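You operate a simulated robot arm through the tools that you are given. There is no shell and no other tool.

You are at the controls of a simulated robot arm. One attempt, no reset.

Task
Lay the thermometer in the basin and mix the tap until it shows 36 to 40 degrees.
Fine: basin and tap by the end wall; then turn the tap off and put the thermometer back beside the basin.

Only the result counts: the job must be done as asked and must still hold three seconds after the hand-in. Knocking over, shifting, dropping, spilling or breaking anything else fails it.

Robot
A 7-joint arm with a two-finger parallel gripper, fixed in place. Base frame: the origin is at the foot of the arm, x ahead of it, y to its left, z up; the work surface is at about z = 72.5. Lengths are in cm, angles in degrees, forces in N, time in s.
With the tool pointing down near the work surface it reaches from about 34 to 74 cm from the base axis. Its first joint turns from -115.0 to 115.0 degrees. Payload 3.91 kg.
The TCP is the grasp point between the finger pads, 3 cm short of the fingertips. In the tool frame z runs along the fingers and y along their closing line. The gripper opens to 11 cm. The fingers are 2 cm wide and 1 cm thick; the gripper's body (4.8 by 11.2 cm) begins 5.5 cm behind the TCP.
Orientation is told as [roll, pitch, yaw] about the base's x, y, z axes, in that order, counted from this pose: with the fingers straight down and closing along the base's y, the tool's x points along the base's -x, its y along +y and its z along -z.

Tools
- The arm moves only by the tool jog_arm. Its argument "increments" is a list that holds one entry, the list of rows, each a list of 7 numbers: the shift along the base's x, y, z in cm, then the turn, a rotation vector about the base's x, y, z in degrees, then the opening, from 0 (shut) to 1 (fully open). In form: [[[dx, dy, dz, ax, ay, az, grip], ...]]. A call has 1 to 20 rows; each row shifts and turns the commanded pose from where the row before left it. Each row takes 0.2 s and may step no farther than 5 cm and 8.6 degrees from the row before; otherwise, or with a gripper value out of range, the whole call is refused. Where a pose cannot be reached the arm comes as near as it can. A force on the tool above 90 N (or 10 N above the force at the start of the call, whichever is more), or a blocked arm, ends the call early, and 0.2 s more pass. Each finger travels about 10.8 cm/s and halts on what it meets, pressing with about 33 N; the grip force reading is that of the motor and also rises with nothing between the fingers. The clock runs only during rows and for 0.2 s after the last one: add rows that do not move to give the fingers time. The reply holds the time, the measured pose of the TCP, the force on the tool along the base axes, the opening and the grip force, in the units named above and with some noise, with the torque about the TCP (base axes, N m) and any sound that the robot's microphone picked up, and new pictures: "pictures" is both (left out), scene, wrist or none.
- Cameras (640 x 400 px; columns grow to the right, rows downward): "scene" is fixed at [39.91, 49.82, 163.52]; the picture's right is [0.71, -0.71, 0.03], its down [-0.71, -0.71, -0.01] and it looks along [0.03, -0.01, -1.00] (base axes); focal length 323 px, centre (320, 200). "wrist" rides on the gripper at [7.2, 1.7, -10.3] in the tool frame; the picture's right is [-0.23, 0.97, 0.00], its down [-0.76, -0.18, -0.62] and it looks along [-0.61, -0.14, 0.78] (tool axes); focal length 222 px, centre (320, 200). There is no depth. A picture from a camera that has moved, and an enlarged one, comes with that camera's place and axes in the base frame and with its lens.
- lift_body(by): slides the trunk up (or, below 0, down) by that many cm; the arm rides with it, the base frame stays. It gives what a move gives, with no picture.
- enlarge(camera, box): a new picture of the part [left, top, right, bottom] of that camera's present view, enlarged. The clock stands still meanwhile.
- finish_job(): hands the job in; it is judged then, once.

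Places have to be worked out from the pictures, the camera data and where the tool is seen. Open the gripper and draw the arm clear of the work before you hand the job in, unless the task says otherwise.

The tools are called after "Emit:" as a command line: name --argument value ..., lists and objects as JSON in quotes. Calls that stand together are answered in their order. jog_arm: Moves the arm, as the interface text tells. Its arguments: {"type":"object","properties":{"increments":{"type":"array","items":{"type":"array","items":{"type":"array","items":{"type":"number"}}}},"pictures":{"type":"string","enum":["both","scene","wrist","none"]}},"required":["increments"]} The other tools are called the same way: lift_body (by) slides the trunk up or down; enlarge (camera, box) takes an enlarged picture of a part of a camera's view; finish_job () hands the job in.

At the start:

```text
time_s: 0.0
tcp_pos: [23.99, 46.58, 117.1]
tool_rot: [-0.1, 0.0, 0.0]
force: [0.2, -0.5, -0.8]
torque: [0.01, -0.01, 0.03]
grip_width: 10.96
grasp_force: 0.1
trunk travel left (down, up): [-67.5, 31.5]
```

scene: 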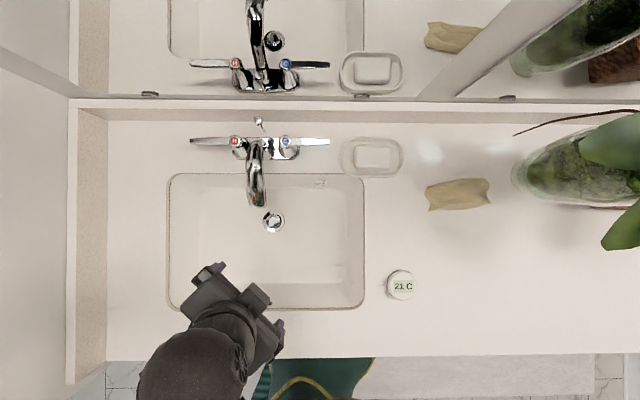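
wrist: 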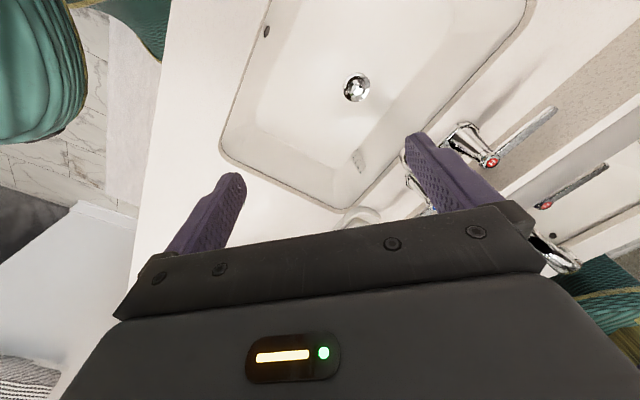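

I see the basin with a two-lever tap (red on the left, blue on the right) and a round thermometer showing 21 C near (42, 16). I'll take closer looks at the tap and the thermometer before moving.

Emit:
enlarge --camera "scene" --box '[170, 100, 350, 240]'

Emit:
enlarge --camera "scene" --box '[350, 240, 450, 320]'

Emit:
enlarge --camera "wrist" --box '[380, 60, 620, 280]'

```text
2.86 times, centred on (260, 170) of scene
camera zoom: at [39.91, 49.82, 163.52], right [0.71, -0.71, 0.03], down [-0.71, -0.71, -0.01], along [0.03, -0.01, -1.0], focal length 923 px, centre (491, 286)
```

zoom: 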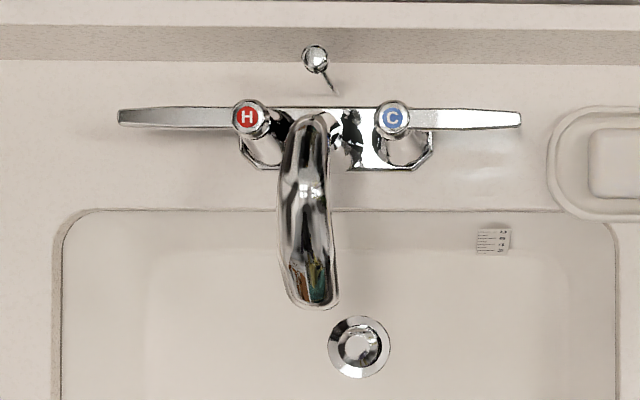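

```text
5.00 times, centred on (400, 280) of scene
camera zoom: at [39.91, 49.82, 163.52], right [0.71, -0.71, 0.03], down [-0.71, -0.71, -0.01], along [0.03, -0.01, -1.0], focal length 1616 px, centre (-80, -200)
```

zoom: 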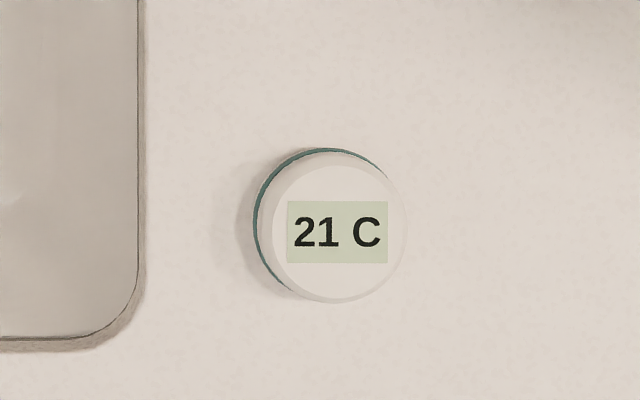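

```text
1.82 times, centred on (500, 170) of wrist
camera zoom: at [16.79, 48.34, 127.54], right [0.23, 0.97, 0.0], down [0.76, -0.18, 0.62], along [0.61, -0.14, -0.78], focal length 404 px, centre (-7, 254)
```

zoom: 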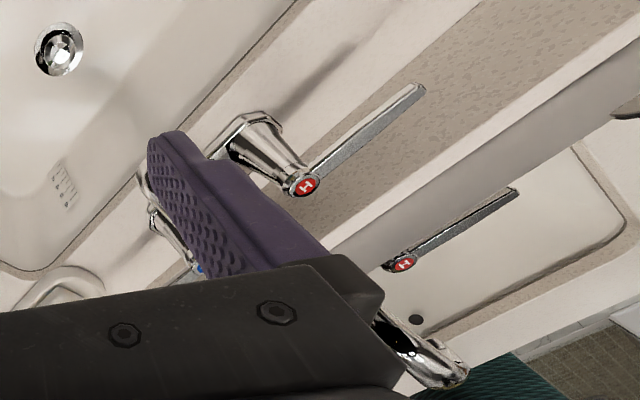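

The pictures cross-check to about z = 86 for the counter, about 75 for the basin floor and about 98 for the tap caps. I'll move above the thermometer at a safe height to refine its position.

Emit:
jog_arm --increments '[[[2.0, -3.0, 0, 0, 0, 0, 1], [2.0, -3.0, 0, 0, 0, 0, 1], [2.0, -3.0, 0, 0, 0, 0, 1], [2.0, -3.0, 0, 0, 0, 0, 1], [2.0, -3.0, 0, 0, 0, 0, 1], [2.0, -3.0, 0, 0, 0, 0, 1], [2.0, -3.0, 0, 0, 0, 0, 1], [2.0, -3.0, 0, 0, 0, 0, 1]]]'

```text
time_s: 1.8
tcp_pos: [40.27, 22.7, 117.04]
tool_rot: [0.0, 0.0, 0.0]
force: [-0.4, 0.4, 0.0]
torque: [0.02, 0.01, -0.01]
grip_width: 10.97
grasp_force: 0.0
trunk travel left (down, up): [-67.5, 31.5]
camera wrist: at [33.15, 24.41, 127.44], right [0.23, 0.97, 0.0], down [0.76, -0.18, 0.62], along [0.61, -0.14, -0.78], focal length 222 px, centre (320, 200)
```

scene: 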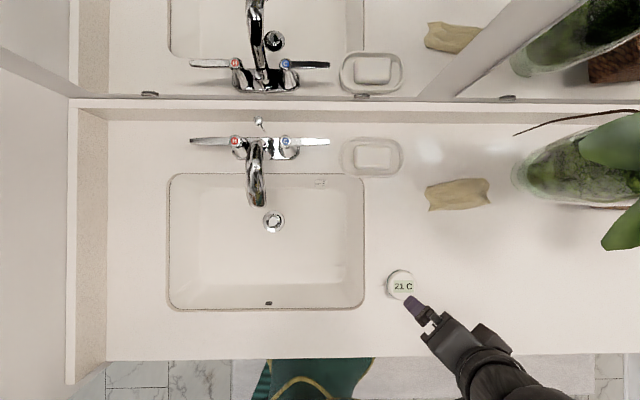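
wrist: 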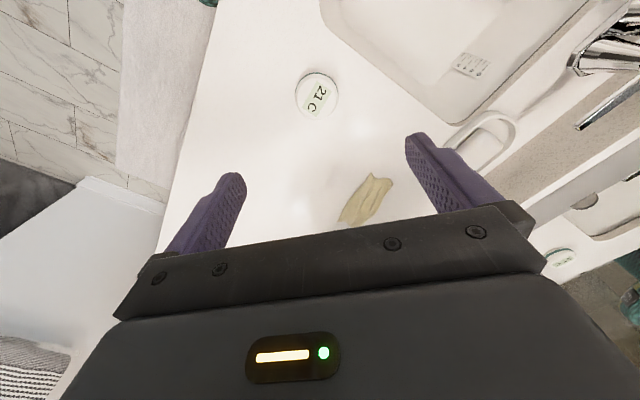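

The thermometer triangulates to about (41.7, 22.0) with its top near z = 89.8 and a diameter of about 7 cm. I'll centre over it and lower to z = 98 for a check.

Emit:
jog_arm --increments '[[[0.7, -0.35, -4, 0, 0, 0, 1], [0.7, -0.35, -5, 0, 0, 0, 1], [0, 0, -5, 0, 0, 0, 1], [0, 0, -5, 0, 0, 0, 1], [0, 0, 0, 0, 0, 0, 1]]]'

```text
refused: row 2 steps farther than a row can; nothing moved
```

The second row stepped slightly over the limit, so I'll resend the same descent with smaller steps.

Emit:
jog_arm --increments '[[[0.7, -0.35, -4, 0, 0, 0, 1], [0.7, -0.35, -4, 0, 0, 0, 1], [0, 0, -4, 0, 0, 0, 1], [0, 0, -4, 0, 0, 0, 1], [0, 0, -3, 0, 0, 0, 1], [0, 0, 0, 0, 0, 0, 1]]]'

```text
time_s: 3.2
tcp_pos: [41.3, 21.85, 97.91]
tool_rot: [0.0, -0.1, 0.0]
force: [0.1, -0.3, -0.3]
torque: [-0.02, 0.03, -0.03]
grip_width: 11.01
grasp_force: 0.1
trunk travel left (down, up): [-67.5, 31.5]
camera wrist: at [34.24, 23.56, 108.37], right [0.23, 0.97, 0.0], down [0.76, -0.18, 0.62], along [0.61, -0.14, -0.78], focal length 222 px, centre (320, 200)
```

scene: 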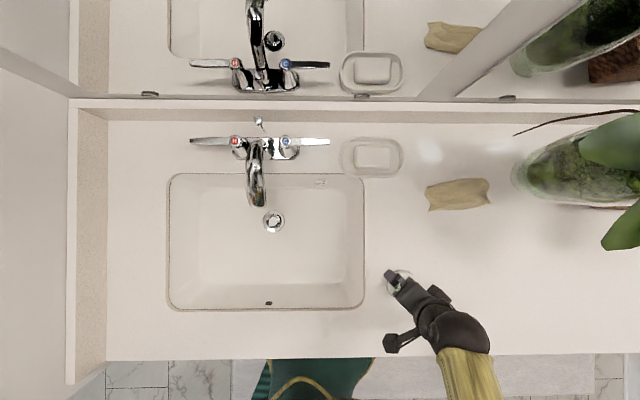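
wrist: 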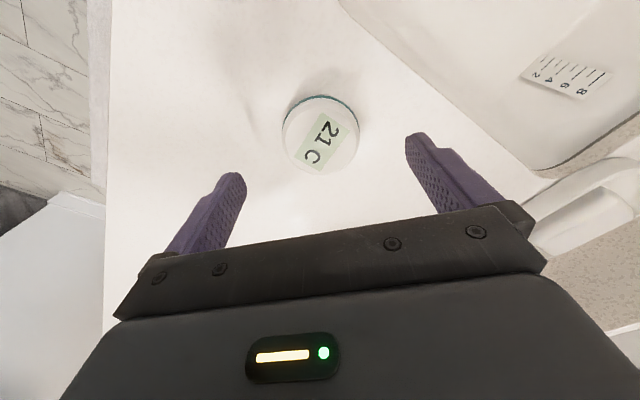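

I'll enlarge the wrist view on the puck to measure its edges and height.

Emit:
enlarge --camera "wrist" --box '[240, 70, 400, 190]'

Emit:
enlarge --camera "scene" --box '[350, 240, 450, 320]'

```text
3.33 times, centred on (320, 130) of wrist
camera zoom: at [34.24, 23.56, 108.37], right [0.23, 0.97, 0.0], down [0.76, -0.18, 0.62], along [0.61, -0.14, -0.78], focal length 740 px, centre (320, 433)
```

zoom: 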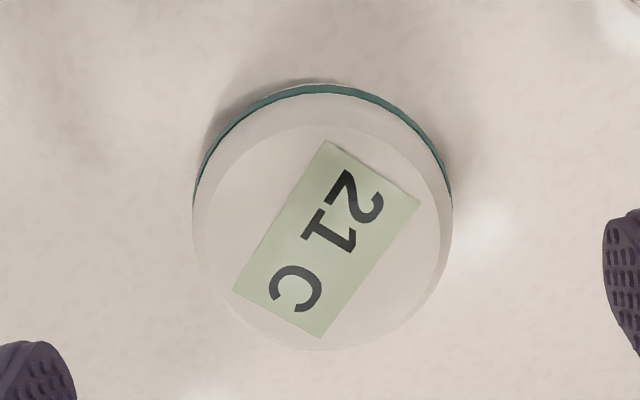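

```text
5.00 times, centred on (400, 280) of scene
camera zoom: at [39.91, 49.82, 163.52], right [0.71, -0.71, 0.03], down [-0.71, -0.71, -0.01], along [0.03, -0.01, -1.0], focal length 1616 px, centre (-80, -200)
```

zoom: 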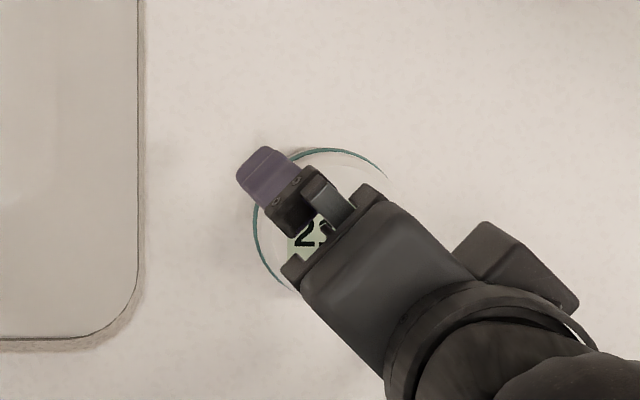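

The puck's label sits at about (41.9, 22.0, 90.9) and the puck looks roughly 2 cm tall, so the counter is near z = 88.5–89. I'll lower carefully so the fingertips reach about 89.8 and watch the force.

Emit:
jog_arm --increments '[[[0.4, 0.15, -2.5, 0, 0, 0, 1], [0.2, 0, -1.5, 0, 0, 0, 1], [0, 0, -0.6, 0, 0, 0, 1], [0, 0, -0.5, 0, 0, 0, 1], [0, 0, 0, 0, 0, 0, 1]]]'

```text
time_s: 4.4
tcp_pos: [41.98, 22.13, 92.99]
tool_rot: [0.0, 0.0, 0.0]
force: [-0.4, 0.7, -0.3]
torque: [0.02, -0.01, -0.01]
grip_width: 10.99
grasp_force: 0.1
trunk travel left (down, up): [-67.5, 31.5]
camera wrist: at [34.75, 23.76, 103.34], right [0.23, 0.97, 0.0], down [0.76, -0.18, 0.62], along [0.61, -0.14, -0.78], focal length 222 px, centre (320, 200)
```

scene: 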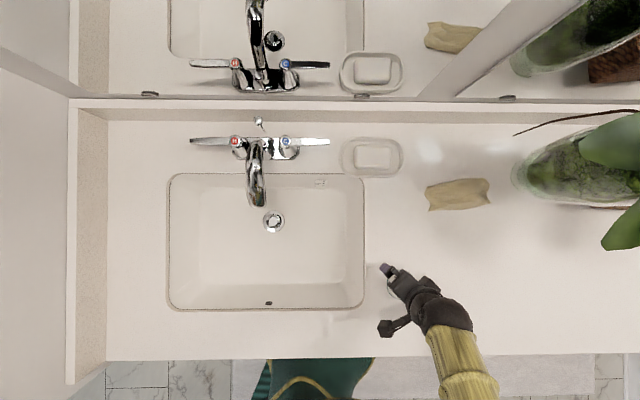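
wrist: 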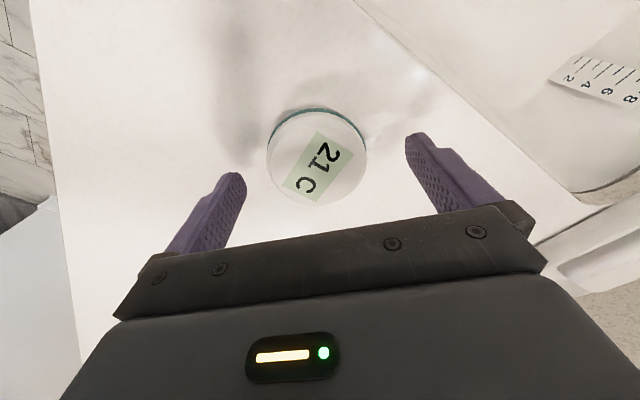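

The fingertips straddle the puck well with no contact yet at tip height near z = 90. I'll creep down in small steps.

Emit:
jog_arm --increments '[[[0, 0, -0.4, 0, 0, 0, 1], [0, 0, -0.4, 0, 0, 0, 1], [0, 0, -0.3, 0, 0, 0, 1], [0, 0, 0, 0, 0, 0, 1]]]' --pictures "wrist"

```text
time_s: 5.4
tcp_pos: [42.06, 22.06, 91.85]
tool_rot: [-0.1, 0.1, 0.1]
force: [0.1, -0.6, 0.7]
torque: [0.0, -0.01, 0.0]
grip_width: 11.0
grasp_force: 0.1
trunk travel left (down, up): [-67.5, 31.5]
camera wrist: at [34.8, 23.8, 102.28], right [0.23, 0.97, 0.0], down [0.76, -0.18, 0.62], along [0.61, -0.14, -0.78], focal length 222 px, centre (320, 200)
```

wrist: 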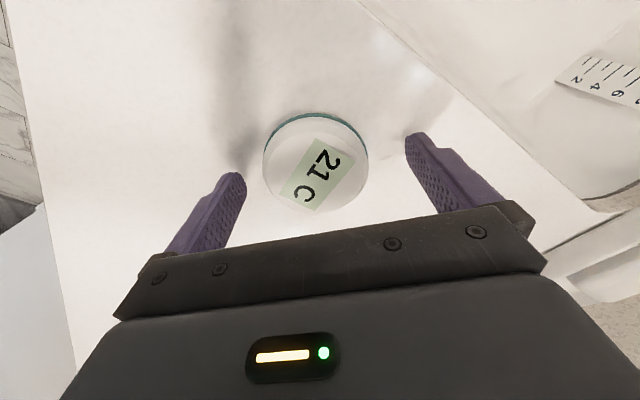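

Still no contact at tip height 88.9. I'll go down another 0.5 cm and then close on the puck.

Emit:
jog_arm --increments '[[[0, 0, -0.25, 0, 0, 0, 1], [0, 0, -0.25, 0, 0, 0, 1], [0, 0, 0, 0, 0, 0, 1]]]' --pictures "wrist"

```text
time_s: 6.2
tcp_pos: [41.98, 22.03, 91.42]
tool_rot: [-0.1, 0.0, 0.0]
force: [0.0, 0.0, 0.5]
torque: [0.01, 0.0, 0.02]
grip_width: 11.01
grasp_force: 0.0
trunk travel left (down, up): [-67.5, 31.5]
camera wrist: at [34.87, 23.8, 101.82], right [0.23, 0.97, 0.0], down [0.76, -0.18, 0.62], along [0.61, -0.14, -0.78], focal length 222 px, centre (320, 200)
```

wrist: 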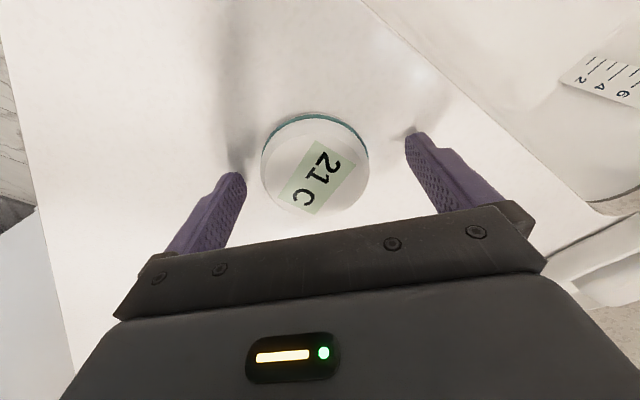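

The finger shadows almost meet the tips, so the counter is just below. I'll close the gripper on the puck now.

Emit:
jog_arm --increments '[[[0, 0, 0, 0, 0, 0, 0.75], [0, 0, 0, 0, 0, 0, 0.5], [0, 0, 0, 0, 0, 0, 0.4], [0, 0, 0, 0, 0, 0, 0.4]]]' --pictures "wrist"

```text
time_s: 7.2
tcp_pos: [42.04, 22.11, 91.35]
tool_rot: [0.0, 0.1, 0.0]
force: [0.8, -0.8, -0.3]
torque: [-0.07, -0.02, 0.01]
grip_width: 6.62
grasp_force: 33.3
trunk travel left (down, up): [-67.5, 31.5]
camera wrist: at [34.87, 23.79, 101.83], right [0.23, 0.97, 0.0], down [0.76, -0.18, 0.62], along [0.61, -0.14, -0.78], focal length 222 px, centre (320, 200)
```

wrist: 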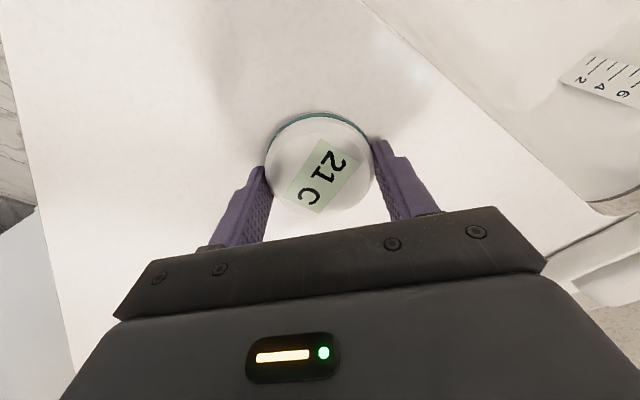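

The puck is gripped at 6.6 cm wide. I'll lift it straight up.

Emit:
jog_arm --increments '[[[0, 0, 1.0, 0, 0, 0, 0.4], [0, 0, 3, 0, 0, 0, 0.4], [0, 0, 4, 0, 0, 0, 0.4], [0, 0, 4, 0, 0, 0, 0.4], [0, 0, 4, 0, 0, 0, 0.4], [0, 0, 0, 0, 0, 0, 0.4]]]'

```text
time_s: 8.6
tcp_pos: [42.05, 22.01, 107.54]
tool_rot: [0.0, -0.1, 0.1]
force: [-0.1, -0.4, 0.2]
torque: [0.04, 0.0, 0.02]
grip_width: 4.41
grasp_force: 0.1
trunk travel left (down, up): [-67.5, 31.5]
camera wrist: at [34.88, 23.75, 117.87], right [0.23, 0.97, 0.0], down [0.76, -0.18, 0.62], along [0.61, -0.14, -0.78], focal length 222 px, centre (320, 200)
```

scene: 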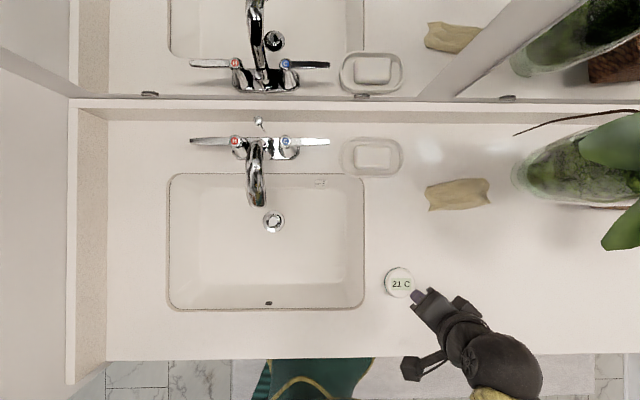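
wrist: 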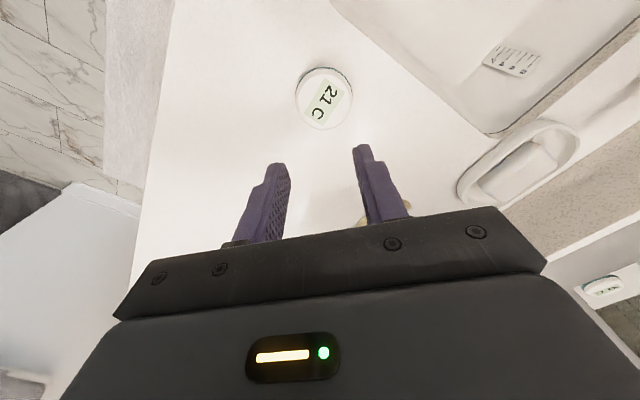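

The grip slipped: the fingers closed to 4.4 cm and the puck is still on the counter, so I held it too high. I'll zoom on it from both cameras to re-measure its place and height.

Emit:
enlarge --camera "wrist" --box '[264, 50, 384, 150]'

Emit:
enlarge --camera "scene" --box '[350, 240, 450, 320]'

```text
4.00 times, centred on (324, 100) of wrist
camera zoom: at [34.88, 23.75, 117.87], right [0.23, 0.97, 0.0], down [0.76, -0.18, 0.62], along [0.61, -0.14, -0.78], focal length 888 px, centre (304, 600)
```

zoom: 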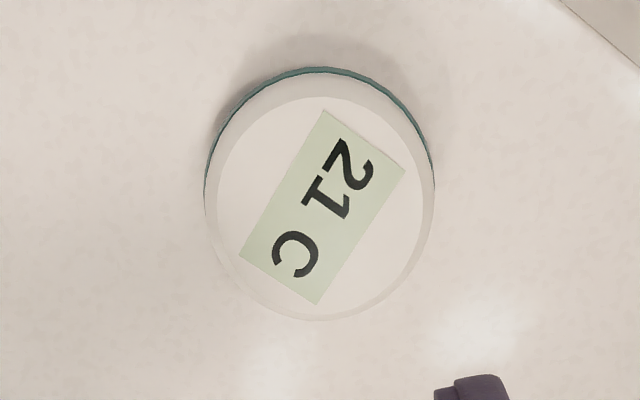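

```text
5.00 times, centred on (400, 280) of scene
camera zoom: at [39.91, 49.82, 163.52], right [0.71, -0.71, 0.03], down [-0.71, -0.71, -0.01], along [0.03, -0.01, -1.0], focal length 1616 px, centre (-80, -200)
```

zoom: 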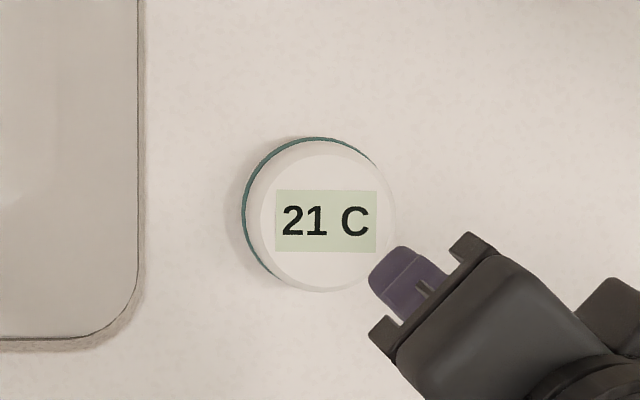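

The puck was nudged about 0.8 cm in +y, and its walls taper from about 7.2 cm at the base to 5.4 cm on top, so I need to grip lower. I'll open, come back down over it, and creep below the earlier height while watching force.

Emit:
jog_arm --increments '[[[0, 0.2, 0, 0, 0, 0, 0.8], [0, 0.1, 0, 0, 0, 0, 1], [0, 0, -4, 0, 0, 0, 1], [0, 0, -4, 0, 0, 0, 1], [0, 0, -4, 0, 0, 0, 1], [0, 0, -3, 0, 0, 0, 1], [0, 0, -0.9, 0, 0, 0, 1], [0, 0, 0, 0, 0, 0, 1]]]' --pictures "wrist"

Emit:
jog_arm --increments '[[[0, 0, -0.2, 0, 0, 0, 1], [0, 0, -0.2, 0, 0, 0, 1], [0, 0, 0, 0, 0, 0, 1]]]' --pictures "wrist"

```text
time_s: 10.4
tcp_pos: [42.0, 22.44, 91.53]
tool_rot: [0.0, 0.0, 0.0]
force: [0.3, 0.9, 0.8]
torque: [0.01, -0.03, 0.0]
grip_width: 10.99
grasp_force: 0.1
trunk travel left (down, up): [-67.5, 31.5]
camera wrist: at [34.81, 24.13, 101.93], right [0.23, 0.97, 0.0], down [0.76, -0.18, 0.62], along [0.61, -0.14, -0.78], focal length 222 px, centre (320, 200)
```

wrist: 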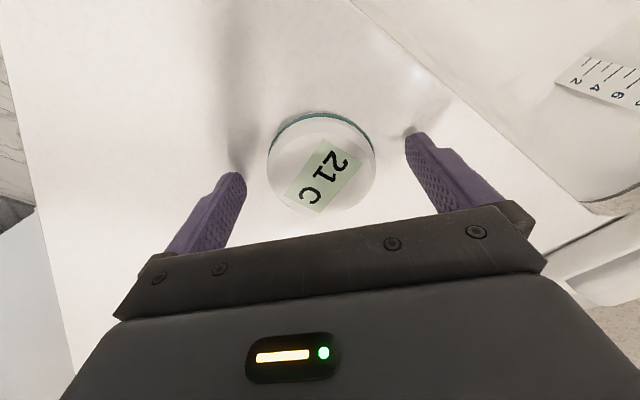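

```text
time_s: 11.2
tcp_pos: [42.07, 22.38, 91.15]
tool_rot: [0.1, 0.1, 0.1]
force: [0.7, -0.3, 0.0]
torque: [0.02, 0.04, -0.01]
grip_width: 11.0
grasp_force: 0.1
trunk travel left (down, up): [-67.5, 31.5]
camera wrist: at [34.78, 24.16, 101.56], right [0.23, 0.97, 0.0], down [0.76, -0.18, 0.62], along [0.61, -0.14, -0.78], focal length 222 px, centre (320, 200)
```

wrist: 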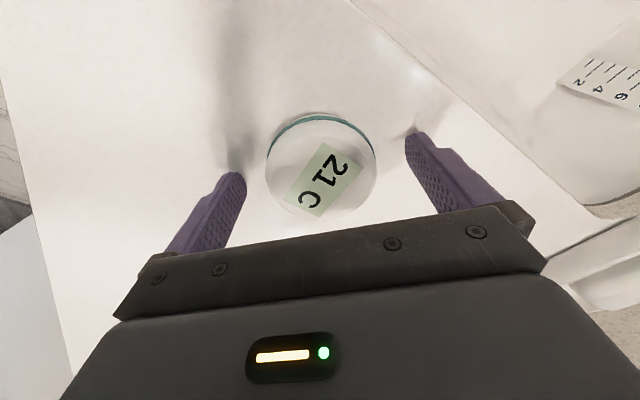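

Tips are at about 88.15 with no contact force yet; I'll keep creeping down in 0.2 cm steps.

Emit:
jog_arm --increments '[[[0, 0, -0.2, 0, 0, 0, 1], [0, 0, -0.2, 0, 0, 0, 1], [0, 0, 0, 0, 0, 0, 1]]]' --pictures "wrist"

```text
time_s: 12.0
tcp_pos: [42.04, 22.5, 90.97]
tool_rot: [0.1, -0.4, 0.1]
force: [1.8, -0.1, 41.8]
torque: [-2.39, 0.32, 0.02]
grip_width: 10.99
grasp_force: 0.0
trunk travel left (down, up): [-67.5, 31.5]
camera wrist: at [34.72, 24.1, 101.35], right [0.23, 0.97, 0.0], down [0.76, -0.18, 0.63], along [0.61, -0.14, -0.78], focal length 222 px, centre (320, 200)
```

wrist: 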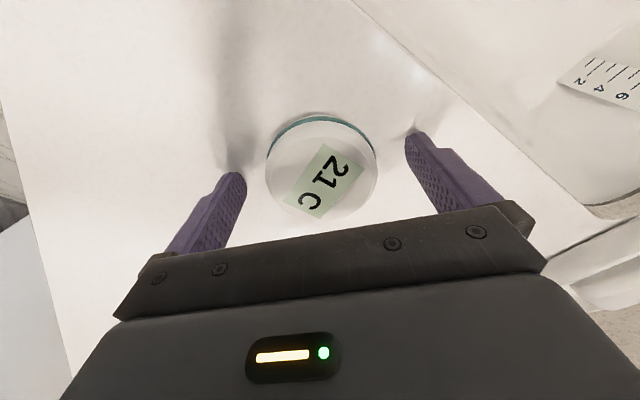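

Contact at TCP z ≈ 91.0 puts the counter at z ≈ 88.0. I'll back off 0.25 cm and close on the base of the puck with full grip.

Emit:
jog_arm --increments '[[[0, 0, 0.25, 0, 0, 0, 1], [0, 0, 0, 0, 0, 0, 0.8], [0, 0, 0, 0, 0, 0, 0.5], [0, 0, 0, 0, 0, 0, 0.3], [0, 0, 0, 0, 0, 0, 0.3]]]' --pictures "wrist"

```text
time_s: 13.2
tcp_pos: [41.91, 22.38, 90.98]
tool_rot: [0.0, 0.1, 0.0]
force: [-3.3, -3.1, 10.7]
torque: [0.1, -0.09, -0.01]
grip_width: 6.66
grasp_force: 32.7
trunk travel left (down, up): [-67.5, 31.5]
camera wrist: at [34.69, 24.11, 101.38], right [0.23, 0.97, 0.0], down [0.76, -0.18, 0.62], along [0.61, -0.14, -0.78], focal length 222 px, centre (320, 200)
```

wrist: 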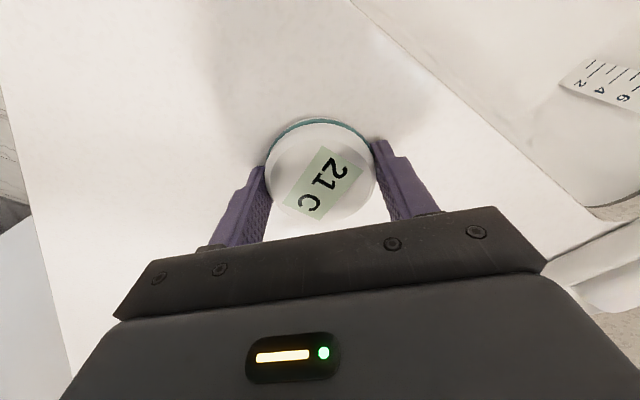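

The fingers hold 6.66 cm again, now at the very base. I'll lift slowly by a small amount and check whether the puck comes along.

Emit:
jog_arm --increments '[[[0, 0, 0.3, 0, 0, 0, 0.3], [0, 0, 0.4, 0, 0, 0, 0.3], [0, 0, 0.5, 0, 0, 0, 0.3], [0, 0, 0, 0, 0, 0, 0.3]]]' --pictures "wrist"

```text
time_s: 14.2
tcp_pos: [42.06, 22.47, 92.2]
tool_rot: [0.0, 0.0, 0.0]
force: [0.9, 0.2, -1.6]
torque: [0.03, 0.01, 0.01]
grip_width: 6.63
grasp_force: 32.9
trunk travel left (down, up): [-67.5, 31.5]
camera wrist: at [34.79, 24.17, 102.58], right [0.23, 0.97, 0.0], down [0.76, -0.18, 0.62], along [0.61, -0.14, -0.78], focal length 222 px, centre (320, 200)
```

wrist: 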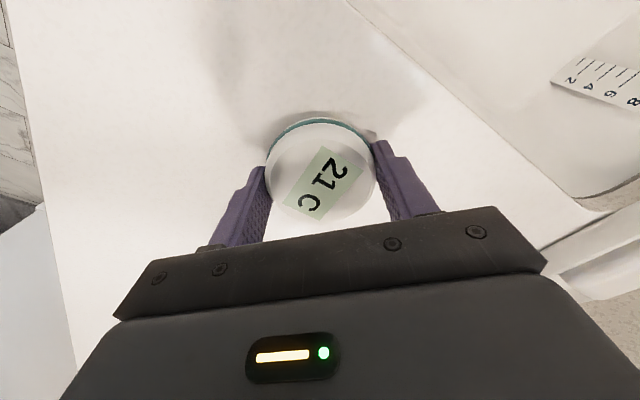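

The puck is coming up with the fingers this time (same image position, about 1.6 N weight). I'll continue lifting gently to about z = 106.

Emit:
jog_arm --increments '[[[0, 0, 1, 0, 0, 0, 0.3], [0, 0, 1.5, 0, 0, 0, 0.3], [0, 0, 2, 0, 0, 0, 0.3], [0, 0, 2, 0, 0, 0, 0.3], [0, 0, 2, 0, 0, 0, 0.3], [0, 0, 2, 0, 0, 0, 0.3], [0, 0, 2, 0, 0, 0, 0.3], [0, 0, 1.5, 0, 0, 0, 0.3], [0, 0, 0, 0, 0, 0, 0.3]]]'

```text
time_s: 16.2
tcp_pos: [42.03, 22.31, 106.15]
tool_rot: [0.0, 0.0, 0.0]
force: [0.4, 0.3, -1.3]
torque: [0.02, 0.02, 0.03]
grip_width: 6.65
grasp_force: 32.7
trunk travel left (down, up): [-67.5, 31.5]
camera wrist: at [34.85, 24.06, 116.5], right [0.23, 0.97, 0.0], down [0.76, -0.18, 0.62], along [0.61, -0.14, -0.78], focal length 222 px, centre (320, 200)
```

scene: 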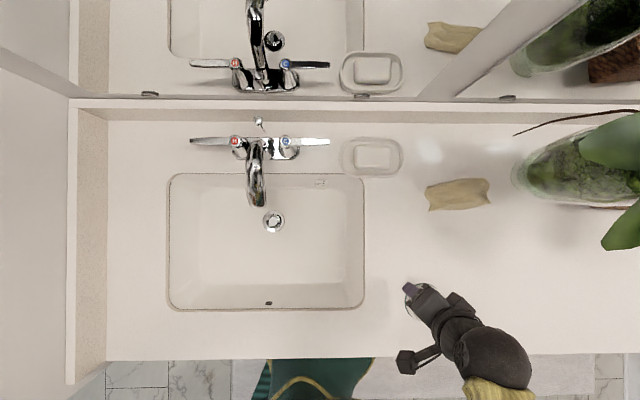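
wrist: 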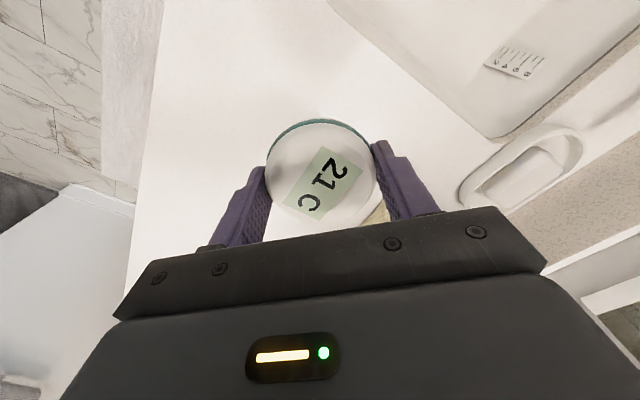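

The puck is held securely. I'll carry it over the front of the basin and turn the tool 45° so the wrist camera faces the tap, to measure the spout and levers.

Emit:
jog_arm --increments '[[[-2, 3.6, 0.5, 0, 0, 7.5, 0.3], [-2, 3.6, 0.5, 0, 0, 7.5, 0.3], [-2, 3.6, 0.5, 0, 0, 7.5, 0.3], [-2, 3.6, 0.5, 0, 0, 7.5, 0.3], [-2, 3.6, 0.5, 0, 0, 7.5, 0.3], [-2, 3.6, 0.5, 0, 0, 7.5, 0.3], [0, 0, 0, 0, 0, 0, 0.3]]]'

```text
time_s: 17.8
tcp_pos: [29.93, 43.93, 109.28]
tool_rot: [0.0, -0.1, 45.1]
force: [-0.4, 0.0, -2.2]
torque: [0.02, -0.01, -0.01]
grip_width: 6.68
grasp_force: 33.1
trunk travel left (down, up): [-67.5, 31.5]
camera wrist: at [23.6, 39.97, 119.63], right [-0.53, 0.85, 0.0], down [0.66, 0.41, 0.62], along [0.53, 0.33, -0.78], focal length 222 px, centre (320, 200)
```

scene: 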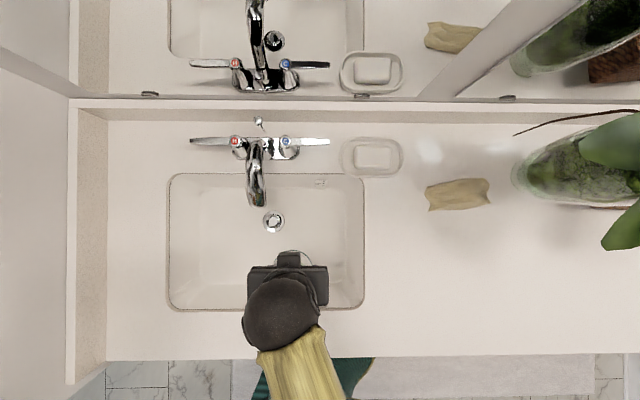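
wrist: 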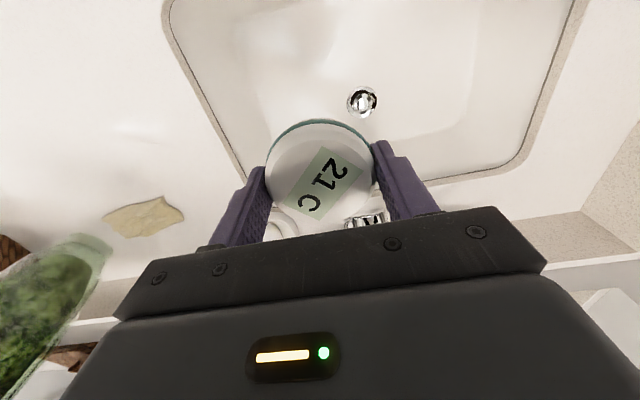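

The drain triangulates to (29.5, 53.5, 74.4), so the basin floor is near z = 74. I'll move to a spot right of the drain, about (34.6, 48.3), clear of the spout, and lower in stages.

Emit:
jog_arm --increments '[[[2.3, 2.2, -1, 0, 0, 0, 0.3], [2.37, 2.2, -1, 0, 0, 0, 0.3], [0, 0, -3, 0, 0, 0, 0.3], [0, 0, -3, 0, 0, 0, 0.3], [0, 0, -3, 0, 0, 0, 0.3], [0, 0, -3, 0, 0, 0, 0.3], [0, 0, -3, 0, 0, 0, 0.3], [0, 0, 0, 0, 0, 0, 0.3]]]'

```text
time_s: 19.6
tcp_pos: [34.61, 48.4, 92.27]
tool_rot: [0.0, 0.1, 45.1]
force: [-0.5, -1.1, -1.1]
torque: [-0.03, 0.0, -0.02]
grip_width: 6.63
grasp_force: 33.5
trunk travel left (down, up): [-67.5, 31.5]
camera wrist: at [28.38, 44.52, 102.66], right [-0.53, 0.85, 0.0], down [0.66, 0.41, 0.62], along [0.53, 0.33, -0.78], focal length 222 px, centre (320, 200)
```

scene: 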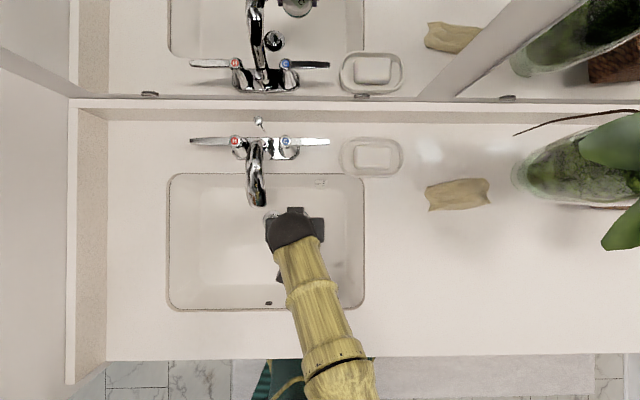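
wrist: 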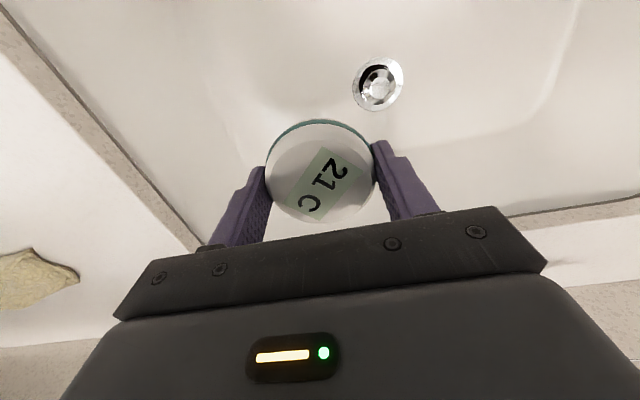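

Clearance from the spout looks fine and the drain position is confirmed. I'll continue lowering to about z = 80.

Emit:
jog_arm --increments '[[[0.2, -0.2, -2, 0, 0, 0, 0.3], [0, 0, -2.5, 0, 0, 0, 0.3], [0, 0, -2.5, 0, 0, 0, 0.3], [0, 0, -2.5, 0, 0, 0, 0.3], [0, 0, -2.5, 0, 0, 0, 0.3], [0, 0, 0, 0, 0, 0, 0.3]]]'

```text
time_s: 21.0
tcp_pos: [34.96, 48.22, 79.97]
tool_rot: [-0.1, 0.0, 45.0]
force: [0.6, 0.4, -1.4]
torque: [0.04, 0.03, -0.01]
grip_width: 6.64
grasp_force: 33.4
trunk travel left (down, up): [-67.5, 31.5]
camera wrist: at [28.65, 44.29, 90.43], right [-0.53, 0.85, 0.0], down [0.66, 0.41, 0.62], along [0.53, 0.33, -0.78], focal length 222 px, centre (320, 200)
```

scene: 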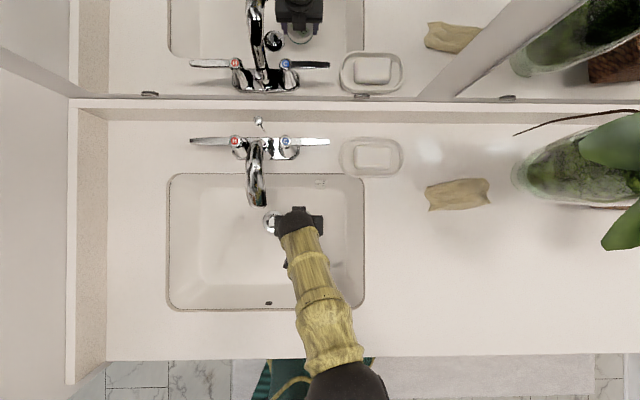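
wrist: 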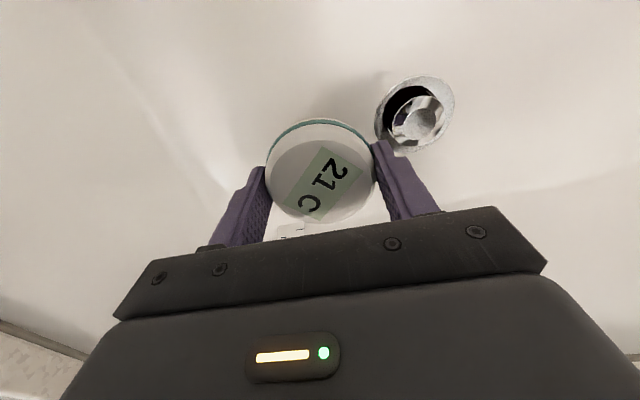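

The pop-up stopper is open and the puck is clear of it. I'll shift 1 cm further right and creep down toward the floor.

Emit:
jog_arm --increments '[[[0.5, -0.5, -0.6, 0, 0, 0, 0.3], [0.2, -0.2, -0.6, 0, 0, 0, 0.3], [0, 0, -0.4, 0, 0, 0, 0.3], [0, 0, -0.3, 0, 0, 0, 0.3], [0, 0, 0, 0, 0, 0, 0.3]]]' --pictures "wrist"

```text
time_s: 22.2
tcp_pos: [35.57, 47.4, 78.16]
tool_rot: [0.0, -0.1, 45.0]
force: [0.2, 1.2, -0.9]
torque: [-0.02, 0.0, -0.02]
grip_width: 6.63
grasp_force: 32.9
trunk travel left (down, up): [-67.5, 31.5]
camera wrist: at [29.31, 43.56, 88.58], right [-0.53, 0.85, 0.0], down [0.66, 0.41, 0.62], along [0.53, 0.33, -0.78], focal length 222 px, centre (320, 200)
```

wrist: 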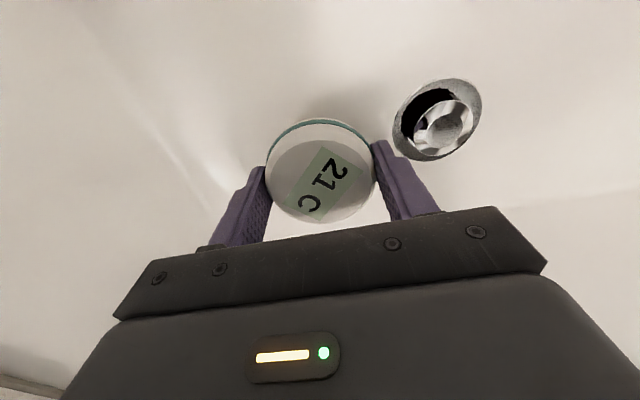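

No contact yet at puck-bottom height of about 75.2; I'll keep creeping down.

Emit:
jog_arm --increments '[[[0, 0, -0.4, 0, 0, 0, 0.3], [0, 0, -0.3, 0, 0, 0, 0.3], [0, 0, -0.2, 0, 0, 0, 0.3], [0, 0, 0, 0, 0, 0, 0.3]]]' --pictures "wrist"

Emit:
jog_arm --increments '[[[0, 0, -0.2, 0, 0, 0, 0.3], [0, 0, -0.2, 0, 0, 0, 0.3], [0, 0, 0, 0, 0, 0, 0.3]]]' --pictures "wrist"

```text
time_s: 23.2
tcp_pos: [35.49, 47.44, 77.23]
tool_rot: [0.0, -0.1, 45.1]
force: [-0.2, 0.2, -0.9]
torque: [0.0, -0.01, 0.0]
grip_width: 6.63
grasp_force: 33.0
trunk travel left (down, up): [-67.5, 31.5]
camera wrist: at [29.24, 43.59, 87.72], right [-0.53, 0.85, 0.0], down [0.66, 0.41, 0.62], along [0.53, 0.33, -0.78], focal length 222 px, centre (320, 200)
```

wrist: 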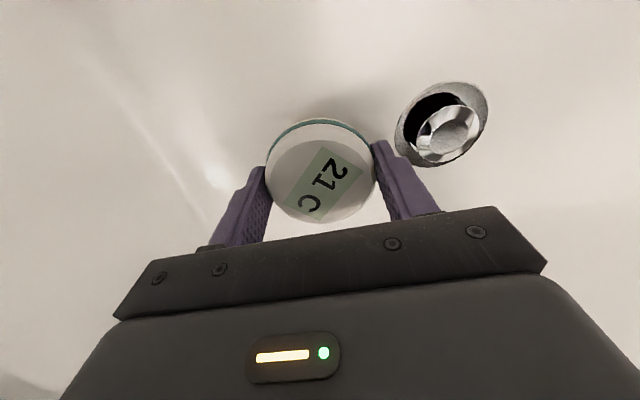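

```text
time_s: 24.0
tcp_pos: [35.56, 47.35, 76.9]
tool_rot: [0.0, 0.0, 45.0]
force: [0.5, 0.2, -1.3]
torque: [0.0, 0.01, 0.02]
grip_width: 6.62
grasp_force: 32.8
trunk travel left (down, up): [-67.5, 31.5]
camera wrist: at [29.29, 43.59, 87.37], right [-0.53, 0.85, 0.0], down [0.66, 0.41, 0.62], along [0.53, 0.33, -0.78], focal length 222 px, centre (320, 200)
```

wrist: 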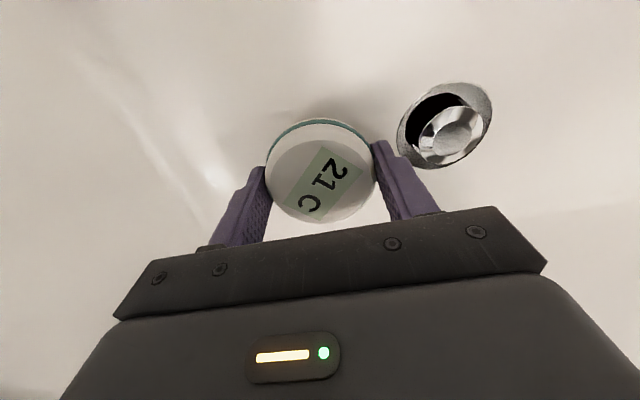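

The drain ring now works out to about z = 73, so the floor is near 72.5–73 as stated. I'll lower another centimetre carefully.

Emit:
jog_arm --increments '[[[0, 0, -0.3, 0, 0, 0, 0.3], [0, 0, -0.3, 0, 0, 0, 0.3], [0, 0, -0.2, 0, 0, 0, 0.3], [0, 0, 0, 0, 0, 0, 0.3]]]' --pictures "none"

Emit:
jog_arm --increments '[[[0, 0, -0.2, 0, 0, 0, 0.3], [0, 0, -0.15, 0, 0, 0, 0.3], [0, 0, 0, 0, 0, 0, 0.3]]]' --pictures "wrist"

```text
time_s: 25.0
tcp_pos: [35.59, 47.46, 76.09]
tool_rot: [-0.1, -0.1, 45.0]
force: [0.0, -0.1, -1.7]
torque: [0.02, -0.02, -0.03]
grip_width: 6.64
grasp_force: 33.4
trunk travel left (down, up): [-67.5, 31.5]
```

```text
time_s: 25.8
tcp_pos: [35.61, 47.41, 75.7]
tool_rot: [0.1, 0.0, 44.9]
force: [0.3, 0.4, -0.1]
torque: [0.0, 0.0, -0.03]
grip_width: 6.65
grasp_force: 32.6
trunk travel left (down, up): [-67.5, 31.5]
camera wrist: at [29.28, 43.53, 86.18], right [-0.53, 0.85, 0.0], down [0.66, 0.41, 0.62], along [0.53, 0.33, -0.78], focal length 222 px, centre (320, 200)
```

wrist: 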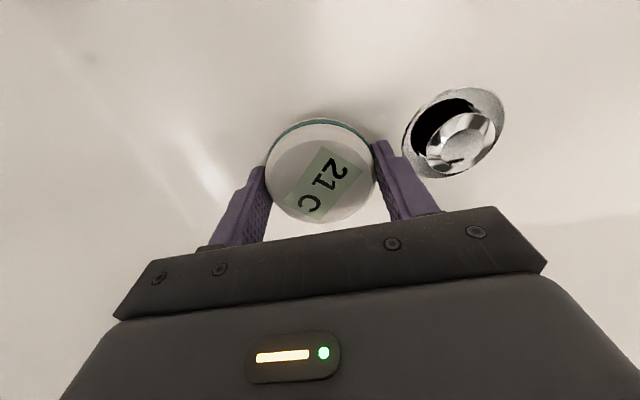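

The force in z has just dropped from about -1.5 to -0.1, hinting at first contact. I'll make one or two more tiny steps to confirm.

Emit:
jog_arm --increments '[[[0, 0, -0.15, 0, 0, 0, 0.3], [0, 0, 0, 0, 0, 0, 0.3]]]' --pictures "none"

Emit:
jog_arm --increments '[[[0, 0, -0.1, 0, 0, 0, 0.3], [0, 0, 0, 0, 0, 0, 0.3]]]' --pictures "wrist"

```text
time_s: 26.4
tcp_pos: [35.59, 47.49, 75.69]
tool_rot: [-0.1, 0.0, 44.9]
force: [-0.2, -0.5, -1.1]
torque: [0.01, 0.01, -0.04]
grip_width: 6.64
grasp_force: 32.9
trunk travel left (down, up): [-67.5, 31.5]
```

```text
time_s: 27.0
tcp_pos: [35.6, 47.51, 75.63]
tool_rot: [0.1, 0.1, 45.0]
force: [-0.4, 0.2, -0.9]
torque: [0.0, 0.04, -0.01]
grip_width: 6.63
grasp_force: 32.8
trunk travel left (down, up): [-67.5, 31.5]
camera wrist: at [29.32, 43.55, 85.98], right [-0.53, 0.85, 0.0], down [0.66, 0.41, 0.62], along [0.53, 0.33, -0.78], focal length 222 px, centre (320, 200)
```

wrist: 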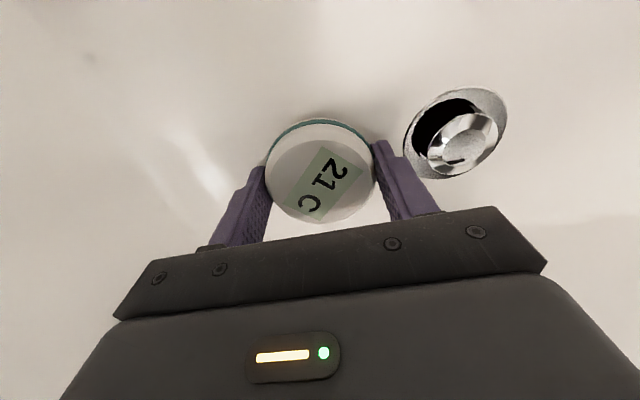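

Force readings still show just the puck's weight; I'll continue in small steps.

Emit:
jog_arm --increments '[[[0, 0, -0.2, 0, 0, 0, 0.3], [0, 0, 0, 0, 0, 0, 0.3]]]' --pictures "none"

Emit:
jog_arm --increments '[[[0, 0, -0.2, 0, 0, 0, 0.3], [0, 0, 0, 0, 0, 0, 0.3]]]' --pictures "wrist"

```text
time_s: 27.6
tcp_pos: [35.68, 47.47, 75.49]
tool_rot: [0.0, -0.1, 45.0]
force: [0.2, -1.2, 6.7]
torque: [-0.13, 0.08, 0.01]
grip_width: 6.65
grasp_force: 32.9
trunk travel left (down, up): [-67.5, 31.5]
```

```text
time_s: 28.2
tcp_pos: [35.66, 47.55, 75.52]
tool_rot: [0.0, -0.4, 44.9]
force: [0.8, -0.6, 27.5]
torque: [-0.63, 0.1, -0.04]
grip_width: 6.64
grasp_force: 33.2
trunk travel left (down, up): [-67.5, 31.5]
camera wrist: at [29.27, 43.51, 85.85], right [-0.53, 0.85, 0.0], down [0.66, 0.41, 0.63], along [0.53, 0.33, -0.78], focal length 222 px, centre (320, 200)
```

wrist: 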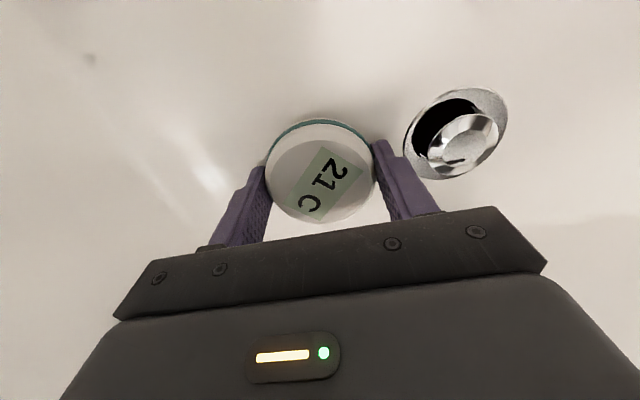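

Firm contact at TCP z ≈ 75.5, so the floor is at 72.5 and the puck rests on it. I'll ease off, open the fingers part-way and lift clear.

Emit:
jog_arm --increments '[[[0, 0, 0.2, 0, 0, 0, 0.4], [0, 0, 0, 0, 0, 0, 0.7], [0, 0, 0, 0, 0, 0, 0.8], [0, 0, 0, 0, 0, 0, 0.8], [0, 0, 1, 0, 0, 0, 0.8], [0, 0, 3, 0, 0, 0, 0.8], [0, 0, 4, 0, 0, 0, 0.8], [0, 0, 4, 0, 0, 0, 0.8], [0, 0, 4, 0, 0, 0, 0.8]]]'

```text
time_s: 30.2
tcp_pos: [35.51, 47.63, 91.41]
tool_rot: [0.1, 0.0, 45.0]
force: [-0.5, -0.2, 0.3]
torque: [0.04, -0.02, -0.03]
grip_width: 8.79
grasp_force: 0.0
trunk travel left (down, up): [-67.5, 31.5]
camera wrist: at [29.16, 43.76, 101.81], right [-0.53, 0.85, 0.0], down [0.66, 0.41, 0.62], along [0.53, 0.33, -0.78], focal length 222 px, centre (320, 200)
```

scene: 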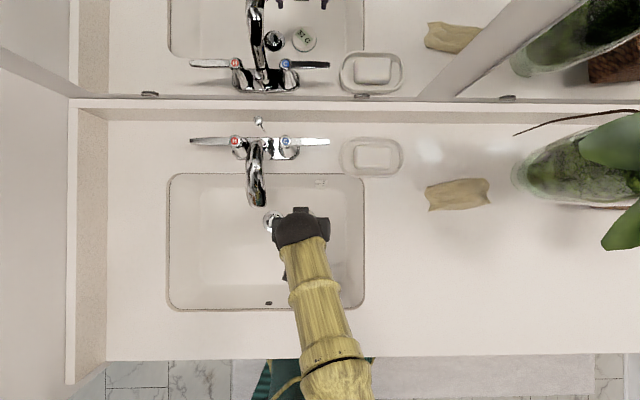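
wrist: 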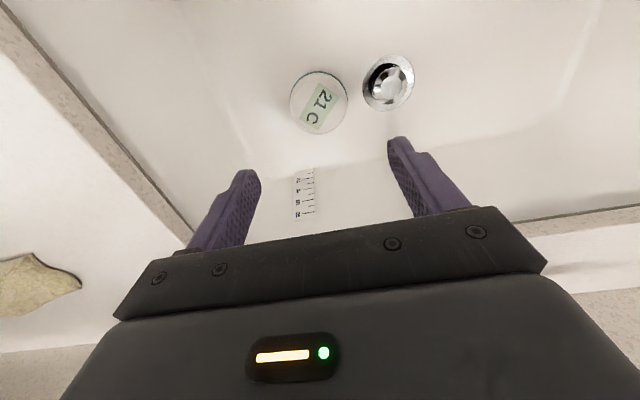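

The thermometer now lies in the basin beside the drain. I'll close the fingers, rise to z = 114 and move over to the cold-lever side to get a proper look at the tap.

Emit:
jog_arm --increments '[[[0, 0, 4.5, 0, 0, 0, 0.5], [0, 0, 4.5, 0, 0, 0, 0.2], [0, 0, 4.5, 0, 0, 0, 0], [0, 0, 4.5, 0, 0, 0, 0], [0, 0, 4.5, 0, 0, 0, 0], [3, 1.5, 0, 0, 0, 0, 0], [3, 1.5, 0, 0, 0, 0, 0], [3, 1.5, 0, 0, 0, 0, 0], [0, 0, 0, 0, 0, 0, 0]]]'

```text
time_s: 32.2
tcp_pos: [44.45, 51.95, 113.99]
tool_rot: [-0.1, 0.1, 45.1]
force: [-0.7, -0.2, -0.2]
torque: [-0.01, 0.01, -0.02]
grip_width: 0.0
grasp_force: 32.7
trunk travel left (down, up): [-67.5, 31.5]
camera wrist: at [38.19, 48.03, 124.31], right [-0.53, 0.85, 0.0], down [0.66, 0.41, 0.62], along [0.53, 0.33, -0.78], focal length 222 px, centre (320, 200)
```

scene: 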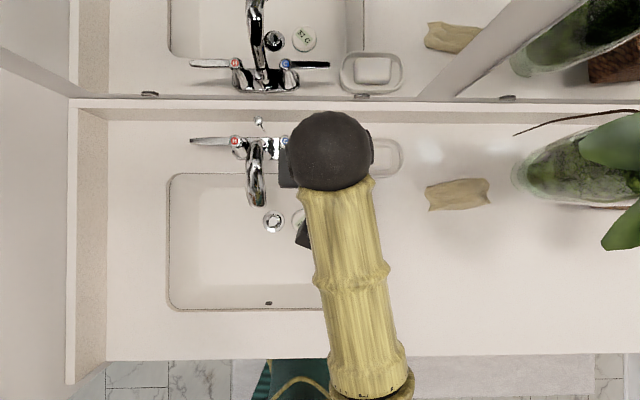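
wrist: 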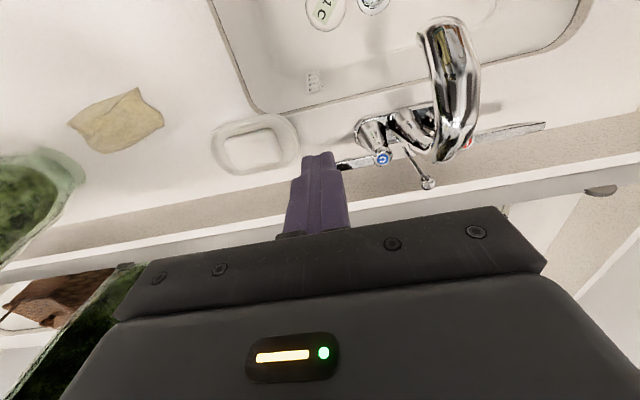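

Now the tap is visible from the wrist camera. I'll zoom in on it to locate the C cap, the cold lever and the spout.

Emit:
enlarge --camera "wrist" --box '[330, 0, 570, 200]'

Emit:
enlarge --camera "wrist" --box '[280, 110, 440, 220]'

```text
2.00 times, centred on (450, 100) of wrist
camera zoom: at [38.19, 48.03, 124.31], right [-0.53, 0.85, 0.0], down [0.66, 0.41, 0.62], along [0.53, 0.33, -0.78], focal length 444 px, centre (60, 400)
```

zoom: 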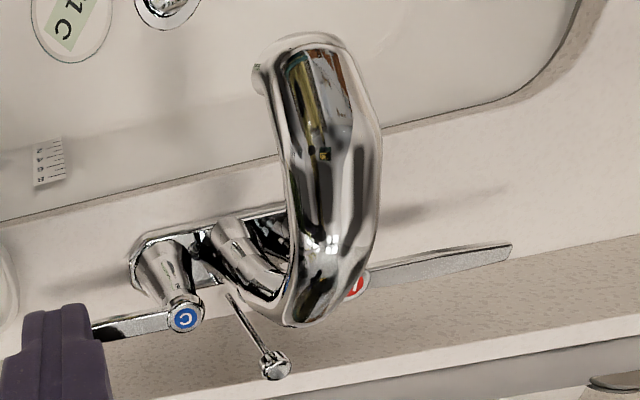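

```text
3.64 times, centred on (360, 165) of wrist
camera zoom: at [38.19, 48.03, 124.31], right [-0.53, 0.85, 0.0], down [0.66, 0.41, 0.62], along [0.53, 0.33, -0.78], focal length 808 px, centre (174, 327)
```

zoom: 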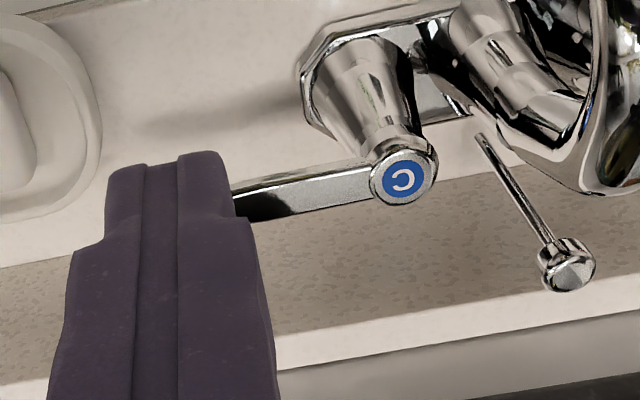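

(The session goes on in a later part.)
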